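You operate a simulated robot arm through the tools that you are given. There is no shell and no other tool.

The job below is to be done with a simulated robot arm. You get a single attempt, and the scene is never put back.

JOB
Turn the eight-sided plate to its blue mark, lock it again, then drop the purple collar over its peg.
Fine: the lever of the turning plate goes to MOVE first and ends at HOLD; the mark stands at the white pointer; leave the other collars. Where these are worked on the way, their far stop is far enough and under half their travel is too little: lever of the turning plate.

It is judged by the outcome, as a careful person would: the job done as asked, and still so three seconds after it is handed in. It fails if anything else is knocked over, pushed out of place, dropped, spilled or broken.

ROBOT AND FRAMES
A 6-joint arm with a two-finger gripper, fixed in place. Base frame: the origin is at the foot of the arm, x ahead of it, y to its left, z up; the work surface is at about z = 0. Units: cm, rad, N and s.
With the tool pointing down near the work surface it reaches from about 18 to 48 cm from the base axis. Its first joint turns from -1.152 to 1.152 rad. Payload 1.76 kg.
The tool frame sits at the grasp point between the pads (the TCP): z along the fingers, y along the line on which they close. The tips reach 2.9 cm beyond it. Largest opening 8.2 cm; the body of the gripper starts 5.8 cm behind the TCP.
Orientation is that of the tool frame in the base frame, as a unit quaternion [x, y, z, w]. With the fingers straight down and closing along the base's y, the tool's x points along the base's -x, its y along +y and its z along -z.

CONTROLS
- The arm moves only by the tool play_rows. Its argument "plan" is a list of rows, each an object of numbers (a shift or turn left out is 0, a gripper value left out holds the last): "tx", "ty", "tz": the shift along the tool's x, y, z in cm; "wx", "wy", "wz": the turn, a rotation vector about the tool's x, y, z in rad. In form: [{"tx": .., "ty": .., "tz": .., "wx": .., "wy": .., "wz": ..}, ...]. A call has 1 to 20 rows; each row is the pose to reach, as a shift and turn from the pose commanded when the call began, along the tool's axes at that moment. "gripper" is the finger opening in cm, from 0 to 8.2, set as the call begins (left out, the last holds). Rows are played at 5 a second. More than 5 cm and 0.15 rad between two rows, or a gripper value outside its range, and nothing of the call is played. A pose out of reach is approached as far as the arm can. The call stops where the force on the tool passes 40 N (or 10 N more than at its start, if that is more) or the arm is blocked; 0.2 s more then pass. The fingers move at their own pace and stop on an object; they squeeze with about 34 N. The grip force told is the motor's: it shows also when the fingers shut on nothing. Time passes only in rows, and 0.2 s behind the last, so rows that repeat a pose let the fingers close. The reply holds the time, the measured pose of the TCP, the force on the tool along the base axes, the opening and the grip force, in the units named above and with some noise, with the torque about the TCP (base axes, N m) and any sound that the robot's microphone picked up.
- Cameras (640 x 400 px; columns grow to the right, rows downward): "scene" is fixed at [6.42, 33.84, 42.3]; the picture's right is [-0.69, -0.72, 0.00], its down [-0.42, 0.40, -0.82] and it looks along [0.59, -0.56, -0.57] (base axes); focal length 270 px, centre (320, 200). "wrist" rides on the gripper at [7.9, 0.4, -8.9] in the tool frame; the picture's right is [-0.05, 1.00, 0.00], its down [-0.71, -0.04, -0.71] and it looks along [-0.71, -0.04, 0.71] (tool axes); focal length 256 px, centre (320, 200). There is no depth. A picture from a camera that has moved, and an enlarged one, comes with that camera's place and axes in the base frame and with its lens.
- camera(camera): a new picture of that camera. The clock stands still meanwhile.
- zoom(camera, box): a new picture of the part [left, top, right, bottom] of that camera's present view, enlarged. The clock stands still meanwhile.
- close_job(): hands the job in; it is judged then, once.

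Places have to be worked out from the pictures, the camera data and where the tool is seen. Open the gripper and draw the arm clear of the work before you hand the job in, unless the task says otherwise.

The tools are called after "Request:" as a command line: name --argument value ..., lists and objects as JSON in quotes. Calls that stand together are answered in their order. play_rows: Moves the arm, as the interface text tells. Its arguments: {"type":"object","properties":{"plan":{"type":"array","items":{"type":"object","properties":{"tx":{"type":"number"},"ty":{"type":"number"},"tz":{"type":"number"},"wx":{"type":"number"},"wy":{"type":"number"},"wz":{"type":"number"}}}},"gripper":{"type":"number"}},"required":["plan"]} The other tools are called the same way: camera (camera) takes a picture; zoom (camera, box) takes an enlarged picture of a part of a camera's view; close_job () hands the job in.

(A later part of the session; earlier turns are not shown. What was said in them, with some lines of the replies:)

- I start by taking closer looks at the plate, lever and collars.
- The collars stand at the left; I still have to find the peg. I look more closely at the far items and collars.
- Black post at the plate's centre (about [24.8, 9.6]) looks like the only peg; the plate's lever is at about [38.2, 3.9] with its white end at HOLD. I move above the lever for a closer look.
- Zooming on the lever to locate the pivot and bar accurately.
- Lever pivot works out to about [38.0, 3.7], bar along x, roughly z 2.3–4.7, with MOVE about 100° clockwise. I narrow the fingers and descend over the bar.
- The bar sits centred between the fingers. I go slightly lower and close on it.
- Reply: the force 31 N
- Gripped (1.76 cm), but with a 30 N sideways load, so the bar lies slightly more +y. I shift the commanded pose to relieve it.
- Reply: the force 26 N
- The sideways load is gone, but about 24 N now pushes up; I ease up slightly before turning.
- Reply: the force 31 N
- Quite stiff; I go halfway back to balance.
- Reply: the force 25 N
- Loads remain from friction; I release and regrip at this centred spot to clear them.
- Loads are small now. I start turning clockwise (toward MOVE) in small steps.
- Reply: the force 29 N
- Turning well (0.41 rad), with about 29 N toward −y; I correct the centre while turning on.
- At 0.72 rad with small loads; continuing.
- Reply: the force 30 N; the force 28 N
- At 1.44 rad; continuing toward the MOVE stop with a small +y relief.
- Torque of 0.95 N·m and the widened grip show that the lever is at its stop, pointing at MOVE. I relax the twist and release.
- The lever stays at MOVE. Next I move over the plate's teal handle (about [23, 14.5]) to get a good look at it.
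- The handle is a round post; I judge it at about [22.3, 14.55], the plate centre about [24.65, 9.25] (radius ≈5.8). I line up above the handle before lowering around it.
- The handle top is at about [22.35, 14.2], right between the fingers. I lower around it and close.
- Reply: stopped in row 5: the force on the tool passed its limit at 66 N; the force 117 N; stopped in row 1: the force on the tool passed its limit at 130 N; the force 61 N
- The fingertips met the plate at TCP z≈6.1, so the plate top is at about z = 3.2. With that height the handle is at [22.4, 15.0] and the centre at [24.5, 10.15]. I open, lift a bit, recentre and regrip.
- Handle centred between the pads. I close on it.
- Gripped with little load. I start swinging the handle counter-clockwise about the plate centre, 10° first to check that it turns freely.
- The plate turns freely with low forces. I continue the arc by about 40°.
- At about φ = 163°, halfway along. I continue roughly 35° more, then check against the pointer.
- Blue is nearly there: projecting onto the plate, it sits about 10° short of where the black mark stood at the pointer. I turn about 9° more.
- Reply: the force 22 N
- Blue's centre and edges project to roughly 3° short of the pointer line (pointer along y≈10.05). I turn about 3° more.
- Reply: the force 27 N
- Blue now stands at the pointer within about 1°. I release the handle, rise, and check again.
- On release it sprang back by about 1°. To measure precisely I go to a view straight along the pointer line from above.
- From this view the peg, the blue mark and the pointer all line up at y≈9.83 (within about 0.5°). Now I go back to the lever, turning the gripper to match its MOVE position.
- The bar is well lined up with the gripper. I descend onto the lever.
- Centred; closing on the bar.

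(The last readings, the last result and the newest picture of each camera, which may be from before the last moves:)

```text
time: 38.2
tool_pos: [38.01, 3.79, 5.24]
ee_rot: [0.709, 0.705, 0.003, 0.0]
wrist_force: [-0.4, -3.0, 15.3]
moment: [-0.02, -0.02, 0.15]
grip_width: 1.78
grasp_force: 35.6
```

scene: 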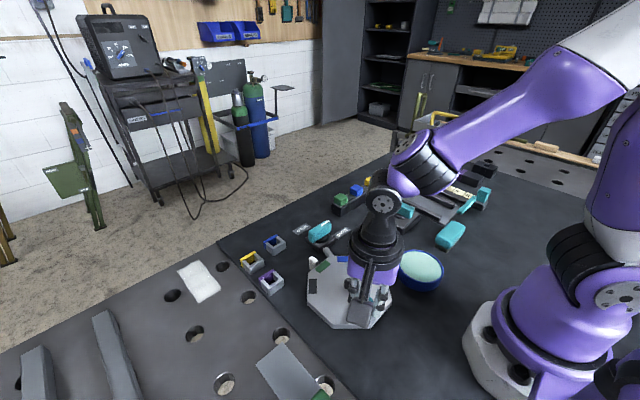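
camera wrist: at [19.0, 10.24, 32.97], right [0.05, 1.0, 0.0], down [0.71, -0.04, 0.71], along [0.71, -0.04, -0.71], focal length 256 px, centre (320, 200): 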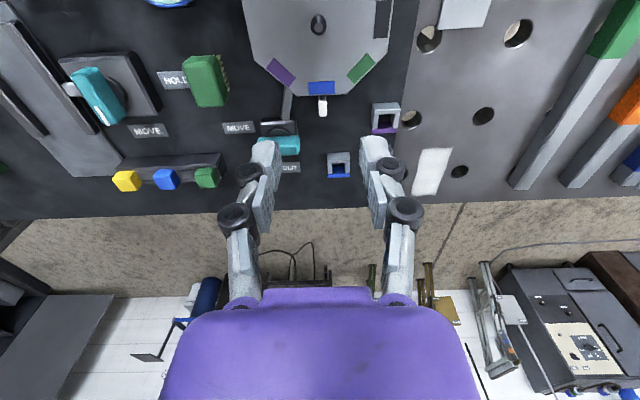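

Good grip with little side load. I turn back toward HOLD in steps.

Request:
play_rows --plan '[{"wz": -0.08}, {"wz": -0.16}, {"wz": -0.24}, {"wz": -0.32}, {"wz": -0.4}]'

Request:
play_rows --plan '[{"wz": -0.08}, {"wz": -0.16}, {"wz": -0.24}, {"wz": -0.32}, {"wz": -0.4}]'

```text
time: 39.4
tool_pos: [37.98, 3.85, 5.4]
ee_rot: [0.554, 0.833, 0.002, 0.001]
wrist_force: [4.0, -7.2, 17.7]
moment: [0.56, 0.25, -0.05]
grip_width: 1.79
grasp_force: 36.5
```

```text
time: 40.6
tool_pos: [38.02, 3.81, 5.33]
ee_rot: [0.378, 0.926, 0.002, 0.002]
wrist_force: [11.3, -8.1, 13.2]
moment: [0.26, 0.05, -0.02]
grip_width: 1.77
grasp_force: 36.0
```

At 0.78 rad; continuing with low forces.

Request:
play_rows --plan '[{"wz": -0.08}, {"wz": -0.16}, {"wz": -0.24}, {"wz": -0.32}, {"wz": -0.4}]'

Request:
play_rows --plan '[{"wz": -0.08}, {"wz": -0.16}, {"wz": -0.24}, {"wz": -0.32}, {"wz": -0.38}]'

```text
time: 41.8
tool_pos: [38.11, 3.73, 5.37]
ee_rot: [0.187, 0.982, 0.001, 0.001]
wrist_force: [21.6, -8.1, 2.0]
moment: [-0.02, 0.01, 0.02]
grip_width: 1.77
grasp_force: 36.1
```

```text
time: 43.0
tool_pos: [37.97, 3.72, 5.41]
ee_rot: [-0.003, 1.0, 0.001, 0.001]
wrist_force: [16.6, -4.4, -4.6]
moment: [-0.04, -0.9, -0.24]
grip_width: 1.8
grasp_force: 36.2
```

Near zero with torque starting to build; I push slightly further to seat it at the HOLD stop.

Request:
play_rows --plan '[{"wz": -0.05}, {"wz": -0.1}, {"wz": -0.1}]'

Request:
play_rows --plan '[{"wz": 0.06}, {"wz": 0.1}]'

Request:
play_rows --plan '[{"tz": 0}, {"tz": 0}, {"tz": -2}, {"tz": -4}, {"tz": -6}, {"tz": -8}]' --gripper 4.5

Request:
zoom --camera "wrist" --box '[200, 0, 440, 150]'

Request:
zoom --camera "scene" --box '[272, 215, 400, 305]'

```text
time: 43.8
tool_pos: [37.95, 3.83, 5.32]
ee_rot: [-0.053, 0.999, 0.001, 0.0]
wrist_force: [4.3, 0.8, 8.5]
moment: [0.02, -0.22, -0.81]
grip_width: 1.9
grasp_force: 36.2
```

```text
time: 44.4
tool_pos: [37.85, 3.89, 5.4]
ee_rot: [-0.001, 1.0, 0.001, 0.0]
wrist_force: [-3.4, -0.4, 10.2]
moment: [-0.09, 0.04, -0.04]
grip_width: 1.79
grasp_force: 35.8
```

```text
time: 45.8
tool_pos: [37.97, 3.74, 13.41]
ee_rot: [-0.003, 1.0, 0.001, 0.001]
wrist_force: [0.1, -0.8, 0.5]
moment: [0.02, 0.01, 0.03]
grip_width: 4.51
grasp_force: 0.0
```

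```text
2.67 times, centred on (320, 75) of wrist
camera zoom: at [29.97, 3.98, 22.35], right [0.05, 1.0, 0.0], down [0.71, -0.04, 0.71], along [0.71, -0.03, -0.71], focal length 683 px, centre (320, 533)
```

zoom: 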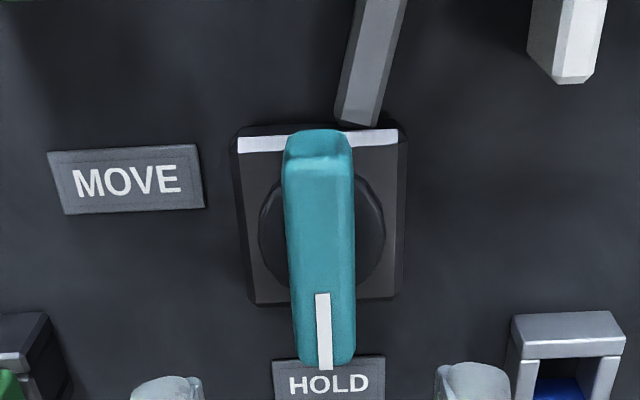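

```text
4.44 times, centred on (336, 260) of scene
camera zoom: at [6.42, 33.84, 42.3], right [-0.69, -0.72, 0.0], down [-0.42, 0.4, -0.82], along [0.59, -0.56, -0.57], focal length 1201 px, centre (249, -67)
```

zoom: 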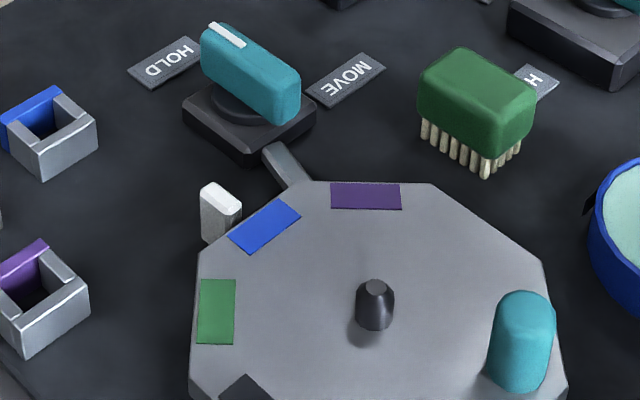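

The lever is at HOLD with the white lock strip showing again, and blue stands at the pointer. Next I move above the purple collar for a look.

Request:
play_rows --plan '[{"tx": 0.3, "ty": 2, "tz": -1.5}, {"tx": 0.6, "ty": 4, "tz": -3}, {"tx": 0.9, "ty": 6, "tz": -4}, {"tx": 1.2, "ty": 8, "tz": -4}, {"tx": 1.5, "ty": 10, "tz": -4}, {"tx": 1.8, "ty": 12, "tz": -4}, {"tx": 2, "ty": 14, "tz": -4}, {"tx": 2, "ty": 14.3, "tz": -4}, {"tx": 2, "ty": 14.3, "tz": -4}]' --gripper 5

Request:
camera --camera "wrist"

Request:
zoom --camera "wrist" --box '[240, 0, 400, 100]'

Request:
zoom --camera "scene" --box '[230, 230, 310, 300]'

```text
time: 47.8
tool_pos: [35.84, 18.12, 17.46]
ee_rot: [-0.002, 1.0, 0.001, 0.001]
wrist_force: [0.5, -0.1, -0.6]
moment: [-0.01, 0.01, -0.01]
grip_width: 5.02
grasp_force: 0.1
```

```text
taken
camera wrist: at [27.83, 18.31, 26.33], right [0.05, 1.0, 0.0], down [0.71, -0.04, 0.71], along [0.71, -0.03, -0.71], focal length 256 px, centre (320, 200)
```

wrist: 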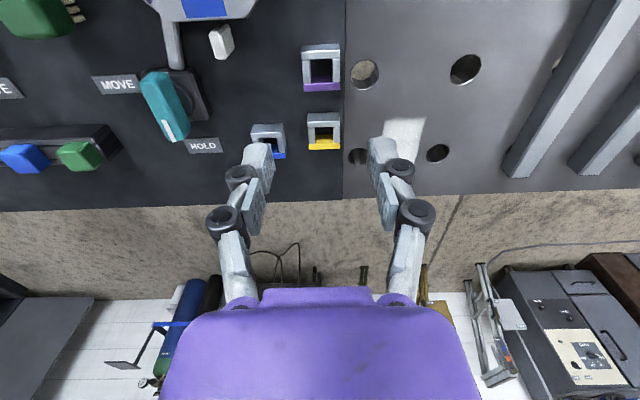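

```text
4.00 times, centred on (320, 50) of wrist
camera zoom: at [27.83, 18.31, 26.33], right [0.05, 1.0, 0.0], down [0.71, -0.04, 0.71], along [0.71, -0.03, -0.71], focal length 1024 px, centre (320, 800)
```

zoom: 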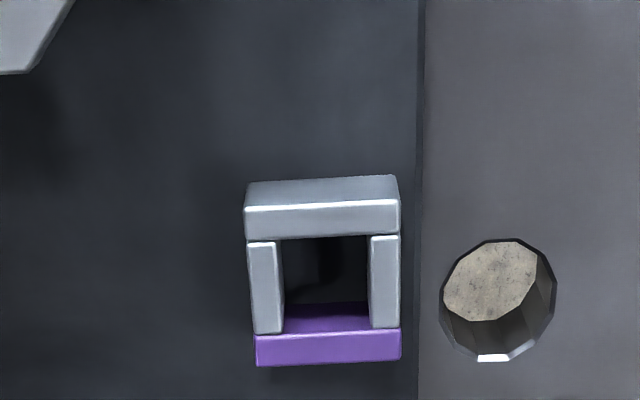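

```text
5.71 times, centred on (270, 265) of scene
camera zoom: at [6.42, 33.84, 42.3], right [-0.69, -0.72, 0.0], down [-0.42, 0.4, -0.82], along [0.59, -0.56, -0.57], focal length 1544 px, centre (606, -171)
```

zoom: 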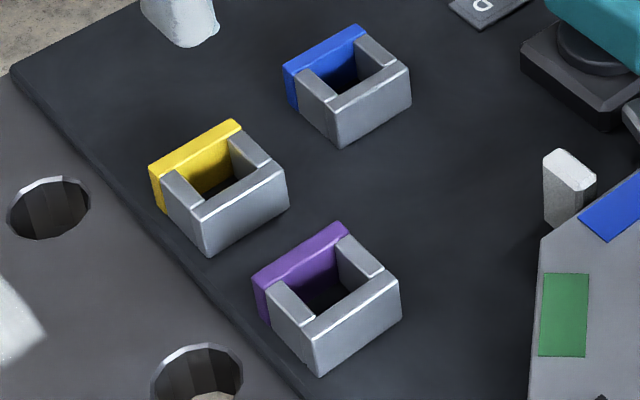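

The purple collar is about 3.4 cm square, 1.6 tall, hole about 2 cm, centred near [36.05, 18.1] and square to the axes; the peg is about 1.45 cm thick. I lower part-way over it and check the alignment.

Request:
play_rows --plan '[{"tx": -0.2, "ty": 0.03, "tz": 2}, {"tx": -0.2, "ty": 0.03, "tz": 4}, {"tx": -0.2, "ty": 0.03, "tz": 6}, {"tx": -0.2, "ty": 0.03, "tz": 8}, {"tx": -0.2, "ty": 0.03, "tz": 10}, {"tx": -0.2, "ty": 0.03, "tz": 11.4}, {"tx": -0.2, "ty": 0.03, "tz": 11.4}]' --gripper 5

Request:
camera --camera "wrist"

Request:
zoom --camera "scene" --box '[222, 220, 318, 300]'

```text
time: 49.4
tool_pos: [36.12, 18.09, 5.86]
ee_rot: [-0.003, 1.0, 0.001, 0.001]
wrist_force: [-0.3, 0.2, -0.3]
moment: [0.02, -0.02, 0.01]
grip_width: 5.0
grasp_force: 0.0
```

```text
taken
camera wrist: at [28.1, 18.34, 14.83], right [0.05, 1.0, 0.0], down [0.71, -0.04, 0.71], along [0.71, -0.03, -0.71], focal length 256 px, centre (320, 200)
```

wrist: 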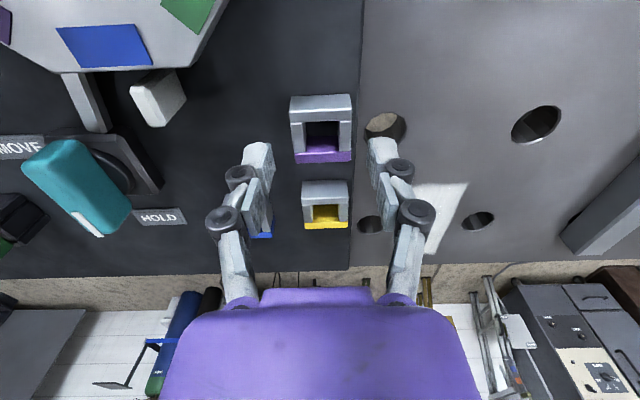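

```text
5.00 times, centred on (270, 260) of scene
camera zoom: at [6.42, 33.84, 42.3], right [-0.69, -0.72, 0.0], down [-0.42, 0.4, -0.82], along [0.59, -0.56, -0.57], focal length 1351 px, centre (570, -100)
```

zoom: 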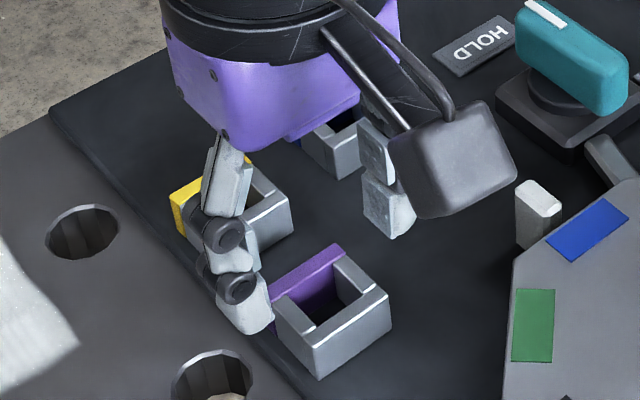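

Collar centred between the fingers to within a millimetre or so. I lower to TCP z≈3.3 and close on it.

Request:
play_rows --plan '[{"ty": 0.06, "tz": 0.7}, {"ty": 0.06, "tz": 1.4}, {"ty": 0.06, "tz": 2.1}, {"ty": 0.06, "tz": 2.5}, {"ty": 0.06, "tz": 2.5}]'

Request:
play_rows --plan '[{"tz": 0}, {"tz": 0}, {"tz": 0}, {"tz": 0}]' --gripper 2.8

Request:
zoom --camera "wrist" --box '[240, 90, 400, 190]'

```text
time: 50.6
tool_pos: [36.01, 18.1, 3.5]
ee_rot: [-0.002, 1.0, 0.001, 0.001]
wrist_force: [0.1, 0.3, 0.2]
moment: [-0.01, 0.0, 0.04]
grip_width: 4.98
grasp_force: 0.0
```

```text
time: 51.6
tool_pos: [36.06, 18.17, 3.62]
ee_rot: [-0.002, 1.0, 0.0, 0.0]
wrist_force: [0.3, 0.9, 5.0]
moment: [-0.06, 0.07, -0.02]
grip_width: 3.35
grasp_force: 33.8
```

```text
4.00 times, centred on (320, 140) of wrist
camera zoom: at [28.13, 18.43, 12.43], right [0.05, 1.0, 0.0], down [0.7, -0.04, 0.71], along [0.71, -0.03, -0.71], focal length 1024 px, centre (320, 440)
```

zoom: 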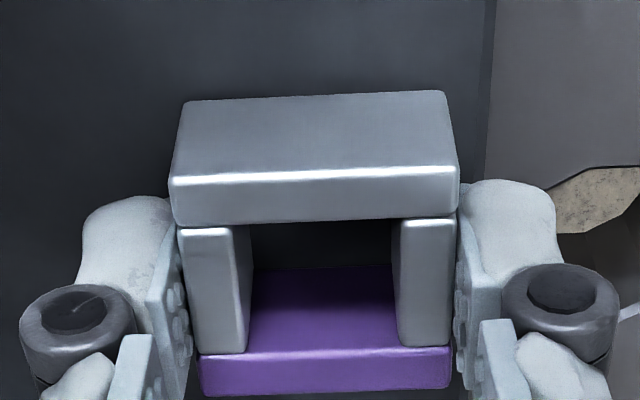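

Gripped at 3.35 cm with hardly any side load. I lift it straight up and check.

Request:
play_rows --plan '[{"tz": -0.5}, {"tz": -1.5}, {"tz": -3}, {"tz": -5}, {"tz": -7}, {"tz": -9}, {"tz": -10}, {"tz": -10}]'

Request:
camera --camera "wrist"

Request:
zoom --camera "scene" --box '[222, 200, 350, 300]'

```text
time: 53.4
tool_pos: [36.07, 18.16, 13.48]
ee_rot: [-0.002, 1.0, 0.002, 0.001]
wrist_force: [0.0, -0.7, -1.4]
moment: [-0.03, -0.02, 0.01]
grip_width: 3.31
grasp_force: 33.9
```

```text
taken
camera wrist: at [28.03, 18.4, 22.41], right [0.05, 1.0, 0.0], down [0.71, -0.04, 0.71], along [0.71, -0.03, -0.71], focal length 256 px, centre (320, 200)
```

wrist: 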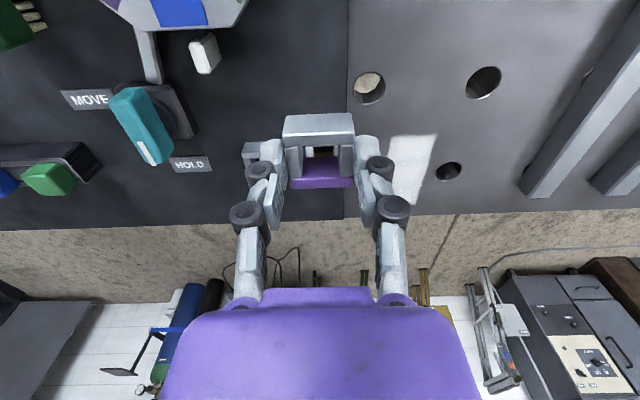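

```text
4.00 times, centred on (286, 250) of scene
camera zoom: at [6.42, 33.84, 42.3], right [-0.69, -0.72, 0.0], down [-0.42, 0.4, -0.82], along [0.59, -0.56, -0.57], focal length 1080 px, centre (456, 0)
```

zoom: 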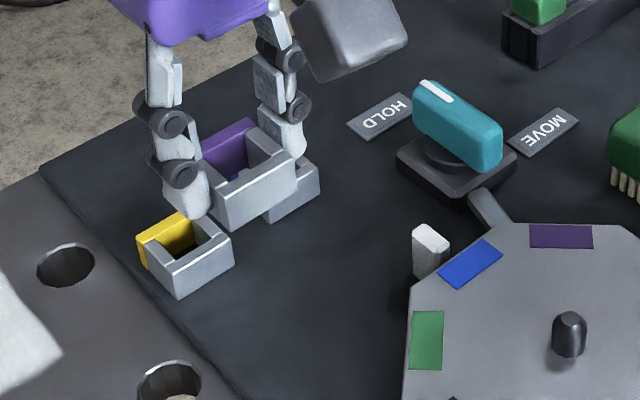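

The collar is held firmly; its hole is about 0.07 cm to +x of the TCP. I move toward the plate and stop where the wrist camera can see the peg.

Request:
play_rows --plan '[{"tx": 1, "ty": -1.2}, {"tx": 2.4, "ty": -2.7}, {"tx": 3.8, "ty": -4.3}, {"tx": 5.2, "ty": -6}, {"tx": 6.4, "ty": -7.4}, {"tx": 7.07, "ty": -8.16}, {"tx": 7.07, "ty": -8.16}]'

Request:
zoom --camera "wrist" --box '[240, 0, 400, 100]'

Request:
camera --camera "wrist"

Request:
zoom --camera "scene" --box '[280, 200, 420, 320]'

```text
time: 55.0
tool_pos: [29.01, 9.82, 13.39]
ee_rot: [-0.002, 1.0, 0.0, 0.001]
wrist_force: [0.6, -0.2, -0.4]
moment: [0.04, 0.0, 0.0]
grip_width: 3.31
grasp_force: 34.0
```

```text
4.00 times, centred on (320, 50) of wrist
camera zoom: at [21.0, 10.18, 22.38], right [0.05, 1.0, 0.0], down [0.71, -0.04, 0.71], along [0.71, -0.03, -0.71], focal length 1024 px, centre (320, 800)
```

zoom: 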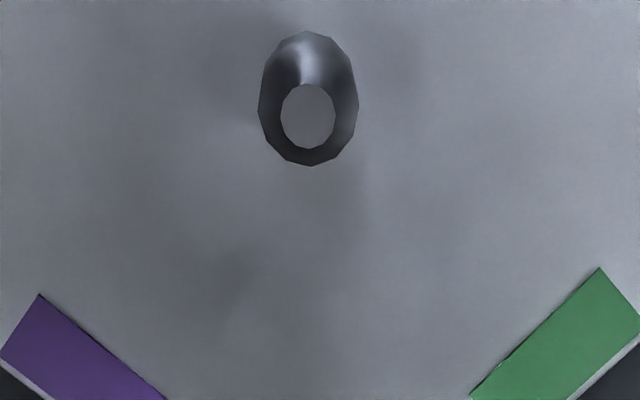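

```text
taken
camera wrist: at [21.0, 10.18, 22.38], right [0.05, 1.0, 0.0], down [0.71, -0.04, 0.71], along [0.71, -0.03, -0.71], focal length 256 px, centre (320, 200)
```

wrist: 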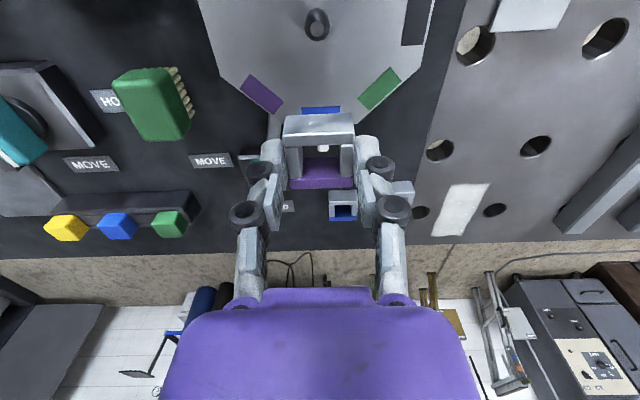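

```text
3.33 times, centred on (350, 260) of scene
camera zoom: at [6.42, 33.84, 42.3], right [-0.69, -0.72, 0.0], down [-0.42, 0.4, -0.82], along [0.59, -0.56, -0.57], focal length 900 px, centre (220, 0)
```

zoom: 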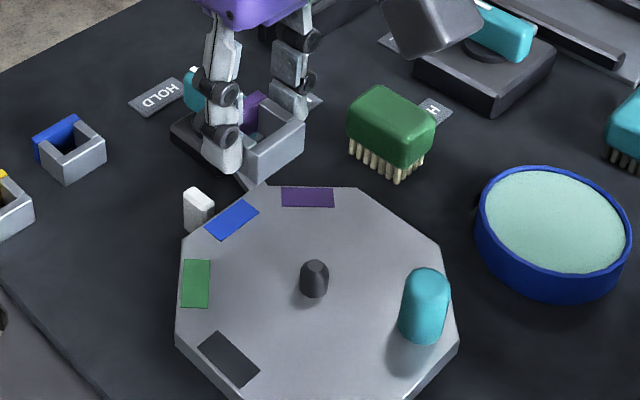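

The peg is about 4.65 cm toward −x and 0.1 cm toward +y of the held hole. I move over it, lower to just above the peg top and check from the fixed camera.

Request:
play_rows --plan '[{"tx": 1.2, "ty": 0.03}, {"tx": 2.4, "ty": 0.06}, {"tx": 3.6, "ty": 0.1}, {"tx": 4.65, "ty": 0.1}, {"tx": 4.65, "ty": 0.1, "tz": 1}, {"tx": 4.65, "ty": 0.1, "tz": 2}, {"tx": 4.65, "ty": 0.1, "tz": 3}, {"tx": 4.65, "ty": 0.1, "tz": 3.3}, {"tx": 4.65, "ty": 0.1, "tz": 3.3}]'

Request:
zoom --camera "scene" --box '[304, 235, 400, 295]'

Request:
zoom --camera "wrist" --box '[220, 60, 420, 200]'

```text
time: 57.0
tool_pos: [24.4, 10.12, 10.07]
ee_rot: [-0.001, 1.0, 0.001, 0.001]
wrist_force: [0.1, 0.3, -1.8]
moment: [0.03, -0.02, 0.0]
grip_width: 3.31
grasp_force: 33.7
```

```text
6.67 times, centred on (352, 265) of scene
camera zoom: at [6.42, 33.84, 42.3], right [-0.69, -0.72, 0.0], down [-0.42, 0.4, -0.82], along [0.59, -0.56, -0.57], focal length 1801 px, centre (107, -233)
```

zoom: 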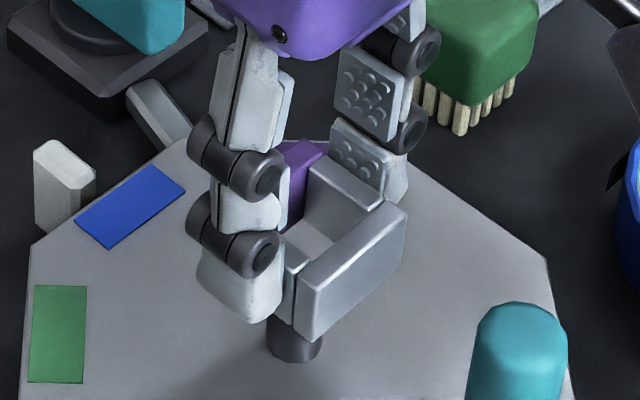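

```text
2.86 times, centred on (320, 130) of wrist
camera zoom: at [16.43, 10.34, 19.03], right [0.05, 1.0, 0.0], down [0.71, -0.04, 0.71], along [0.71, -0.03, -0.71], focal length 731 px, centre (320, 400)
```

zoom: 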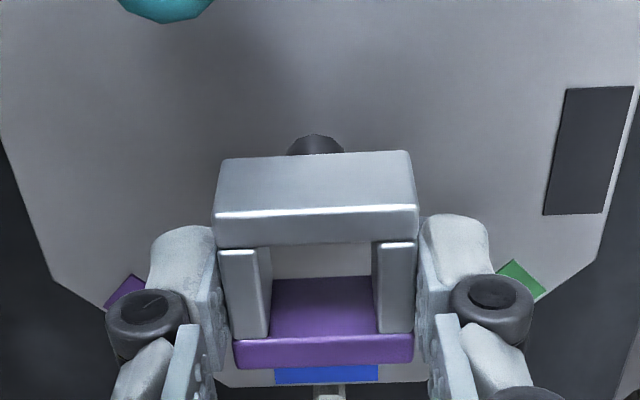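

Projecting the collar corners gives a centre of about [24.5, 9.9] against the peg at about [24.5, 9.95], so it is lined up. I lower gently onto the peg.

Request:
play_rows --plan '[{"tz": 0.4}, {"tz": 0.8}, {"tz": 1.1}, {"tz": 1.4}, {"tz": 1.7}, {"tz": 2.0}, {"tz": 2.0}]'

Request:
zoom --camera "scene" --box '[304, 235, 400, 295]'

Request:
zoom --camera "wrist" --box '[220, 60, 420, 200]'

```text
time: 58.6
tool_pos: [24.41, 9.93, 8.02]
ee_rot: [-0.002, 1.0, 0.001, 0.001]
wrist_force: [0.0, 0.3, -1.0]
moment: [0.01, 0.01, -0.01]
grip_width: 3.31
grasp_force: 34.1
```

```text
6.67 times, centred on (352, 265) of scene
camera zoom: at [6.42, 33.84, 42.3], right [-0.69, -0.72, 0.0], down [-0.42, 0.4, -0.82], along [0.59, -0.56, -0.57], focal length 1801 px, centre (107, -233)
```

zoom: 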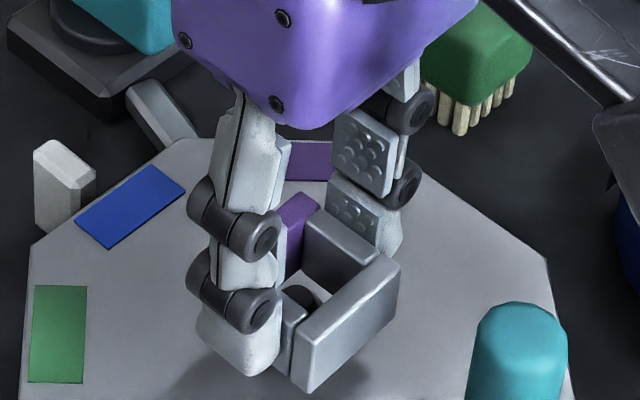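

```text
2.86 times, centred on (320, 130) of wrist
camera zoom: at [16.39, 10.3, 17.06], right [0.05, 1.0, 0.0], down [0.71, -0.04, 0.71], along [0.71, -0.03, -0.71], focal length 731 px, centre (320, 400)
```

zoom: 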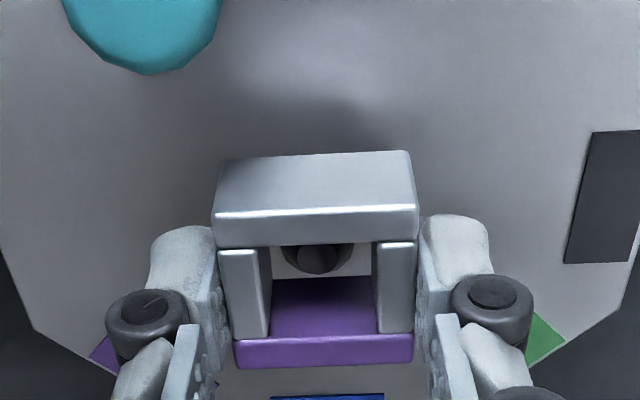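

The peg top has entered the hole with no contact force. I lower the rest of the way to the plate.

Request:
play_rows --plan '[{"tz": 0.3}, {"tz": 0.6}, {"tz": 0.9}, {"tz": 1.05}, {"tz": 1.15}, {"tz": 1.2}, {"tz": 1.2}]'

Request:
zoom --camera "scene" --box '[304, 235, 400, 295]'

```text
time: 60.2
tool_pos: [24.41, 10.02, 6.97]
ee_rot: [-0.001, 1.0, 0.001, 0.001]
wrist_force: [0.0, 0.3, -1.5]
moment: [-0.01, -0.01, 0.02]
grip_width: 3.34
grasp_force: 34.3
```

```text
6.67 times, centred on (352, 265) of scene
camera zoom: at [6.42, 33.84, 42.3], right [-0.69, -0.72, 0.0], down [-0.42, 0.4, -0.82], along [0.59, -0.56, -0.57], focal length 1801 px, centre (107, -233)
```

zoom: 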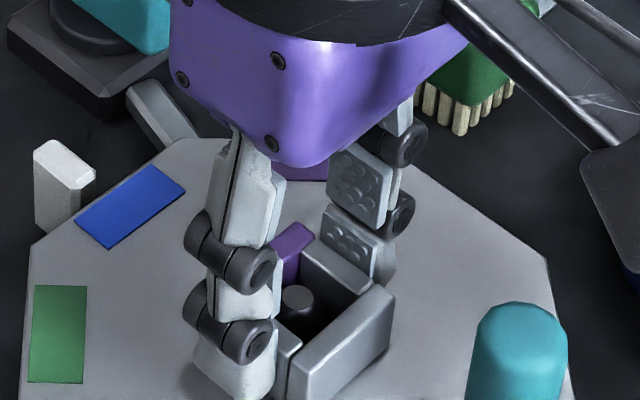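

The peg is well inside the hole and there is still no contact. I go down in tiny steps until the collar touches the plate.

Request:
play_rows --plan '[{"tz": 0.06}, {"tz": 0.12}, {"tz": 0.17}, {"tz": 0.17}]'

```text
time: 61.2
tool_pos: [24.44, 9.93, 6.89]
ee_rot: [-0.002, 1.0, 0.0, 0.001]
wrist_force: [-2.5, -3.9, 24.7]
moment: [-0.11, 0.12, 0.01]
grip_width: 3.28
grasp_force: 33.7
```

Contact on the plate (25 N up), so the collar is seated. I ease off slightly and open the fingers, then rise straight up.

Request:
play_rows --plan '[{"tz": -0.06}, {"tz": -0.06}]'

Request:
play_rows --plan '[{"tz": 0}, {"tz": 0}, {"tz": 0}, {"tz": -1}, {"tz": -2.5}, {"tz": -4.5}, {"tz": -6.5}, {"tz": -8.5}, {"tz": -10.5}]' --gripper 5

Request:
camera --camera "wrist"

Request:
zoom --camera "scene" --box '[280, 215, 424, 320]'

```text
time: 61.8
tool_pos: [24.42, 10.02, 6.78]
ee_rot: [-0.002, 1.0, 0.001, 0.0]
wrist_force: [2.2, 1.1, -0.8]
moment: [0.0, -0.1, 0.0]
grip_width: 3.3
grasp_force: 33.8
```

```text
time: 63.8
tool_pos: [24.33, 10.05, 17.29]
ee_rot: [-0.002, 1.0, 0.001, 0.0]
wrist_force: [0.7, 0.2, 0.4]
moment: [0.01, 0.03, 0.03]
grip_width: 4.99
grasp_force: 0.1
```

```text
taken
camera wrist: at [16.35, 10.26, 26.32], right [0.05, 1.0, 0.0], down [0.71, -0.04, 0.71], along [0.71, -0.03, -0.71], focal length 256 px, centre (320, 200)
```

wrist: 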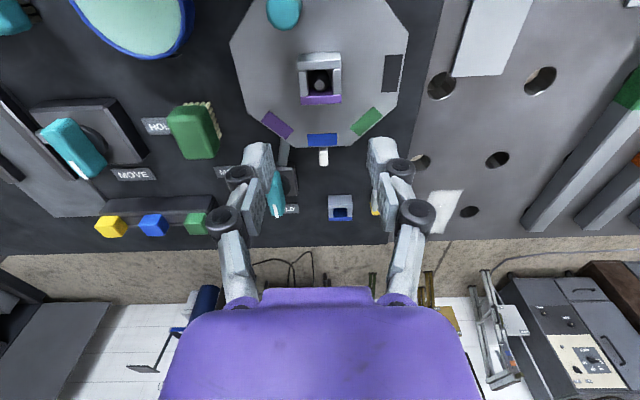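

```text
3.81 times, centred on (352, 268) of scene
camera zoom: at [6.42, 33.84, 42.3], right [-0.69, -0.72, 0.0], down [-0.42, 0.4, -0.82], along [0.59, -0.56, -0.57], focal length 1029 px, centre (198, -57)
```

zoom: 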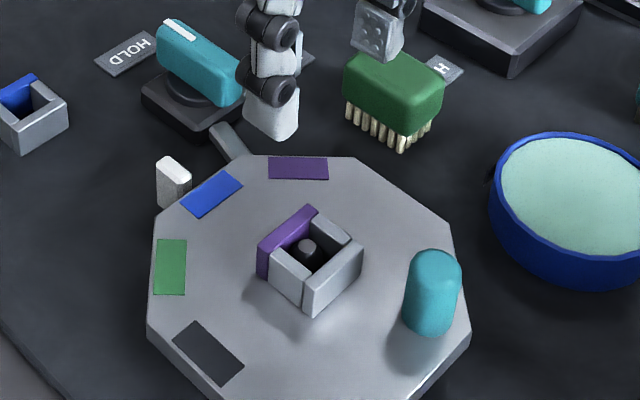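

The collar is down over the peg. I check seating and mark alignment up close, and retract the arm to a clear position.

Request:
play_rows --plan '[{"tx": -1, "ty": -1, "tz": -2}, {"tx": -2, "ty": -1, "tz": -4}, {"tx": -3, "ty": -1, "tz": -6}, {"tx": -4, "ty": -1, "tz": -8}, {"tx": -4, "ty": -1, "tz": -9}, {"tx": -4, "ty": -1, "tz": -9}]'

Request:
zoom --camera "wrist" --box '[240, 0, 400, 130]'

Request:
zoom --camera "scene" --box '[316, 250, 396, 300]'

Request:
camera --camera "scene"

```text
time: 65.2
tool_pos: [28.5, 9.06, 26.36]
ee_rot: [-0.002, 1.0, 0.001, 0.0]
wrist_force: [-0.4, -0.6, -1.1]
moment: [0.02, 0.02, -0.04]
grip_width: 5.02
grasp_force: 0.1
```

```text
3.08 times, centred on (320, 65) of wrist
camera zoom: at [20.43, 9.27, 35.28], right [0.05, 1.0, 0.0], down [0.71, -0.04, 0.71], along [0.71, -0.03, -0.71], focal length 788 px, centre (320, 615)
```

zoom: 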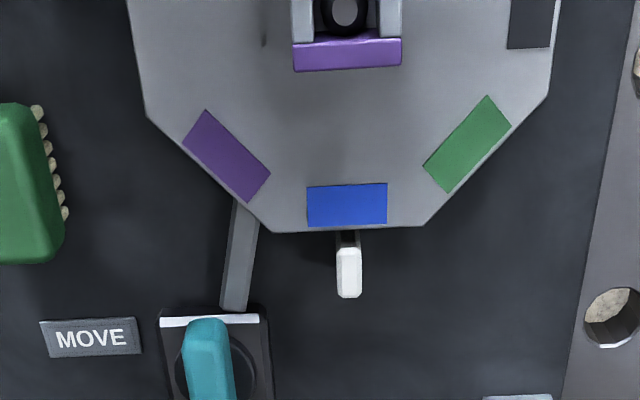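

```text
8.00 times, centred on (356, 275) of scene
camera zoom: at [6.42, 33.84, 42.3], right [-0.69, -0.72, 0.0], down [-0.42, 0.4, -0.82], along [0.59, -0.56, -0.57], focal length 2161 px, centre (32, -400)
```

zoom: 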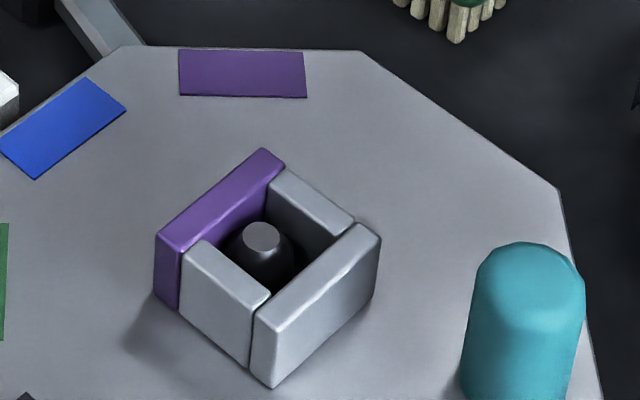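

```text
taken
```

scene: 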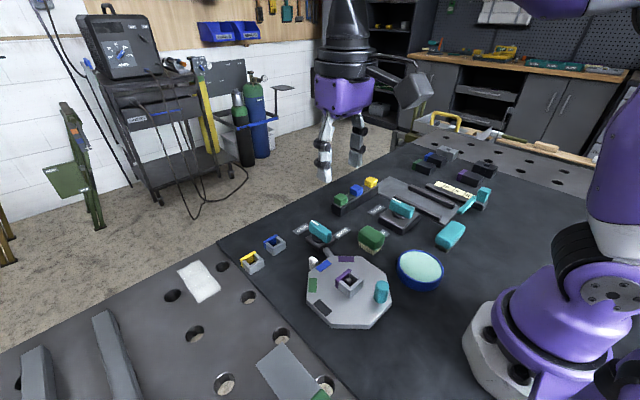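

The collar sits flat over the peg, blue stands at the white pointer, and the lever is at HOLD with its lock strip showing. The other collars are untouched and the arm is clear with the gripper open, so I hand the job in.

Request:
close_job

```text
The job is handed in.
```

The job is handed in. The eight-sided plate is turned to its blue mark and locked again, and the purple collar is over its peg.

- **Lever:** it went to the MOVE stop, then back to the HOLD stop. The white lock strip on its base shows again.
- **Mark:** from above, the peg, the blue mark and the white pointer lined up within about half a degree just before I locked the plate. Blue still stood at the pointer in the last pictures.
- **Collar:** I took the black post at the plate's centre as the peg, since it was the only one I could see. The purple collar rests on the plate around it.
- **Everything else:** in the last overall view, the blue and yellow collars and the other items were where they started. The arm is clear, with the gripper open.

While first reaching for the plate's handle I set the fingertips down on the plate. The force reading was 113 N just after the arm stopped and about 130 N when I closed the fingers there. I lifted off and gripped the handle again. The plate turned freely afterwards and I saw no damage.
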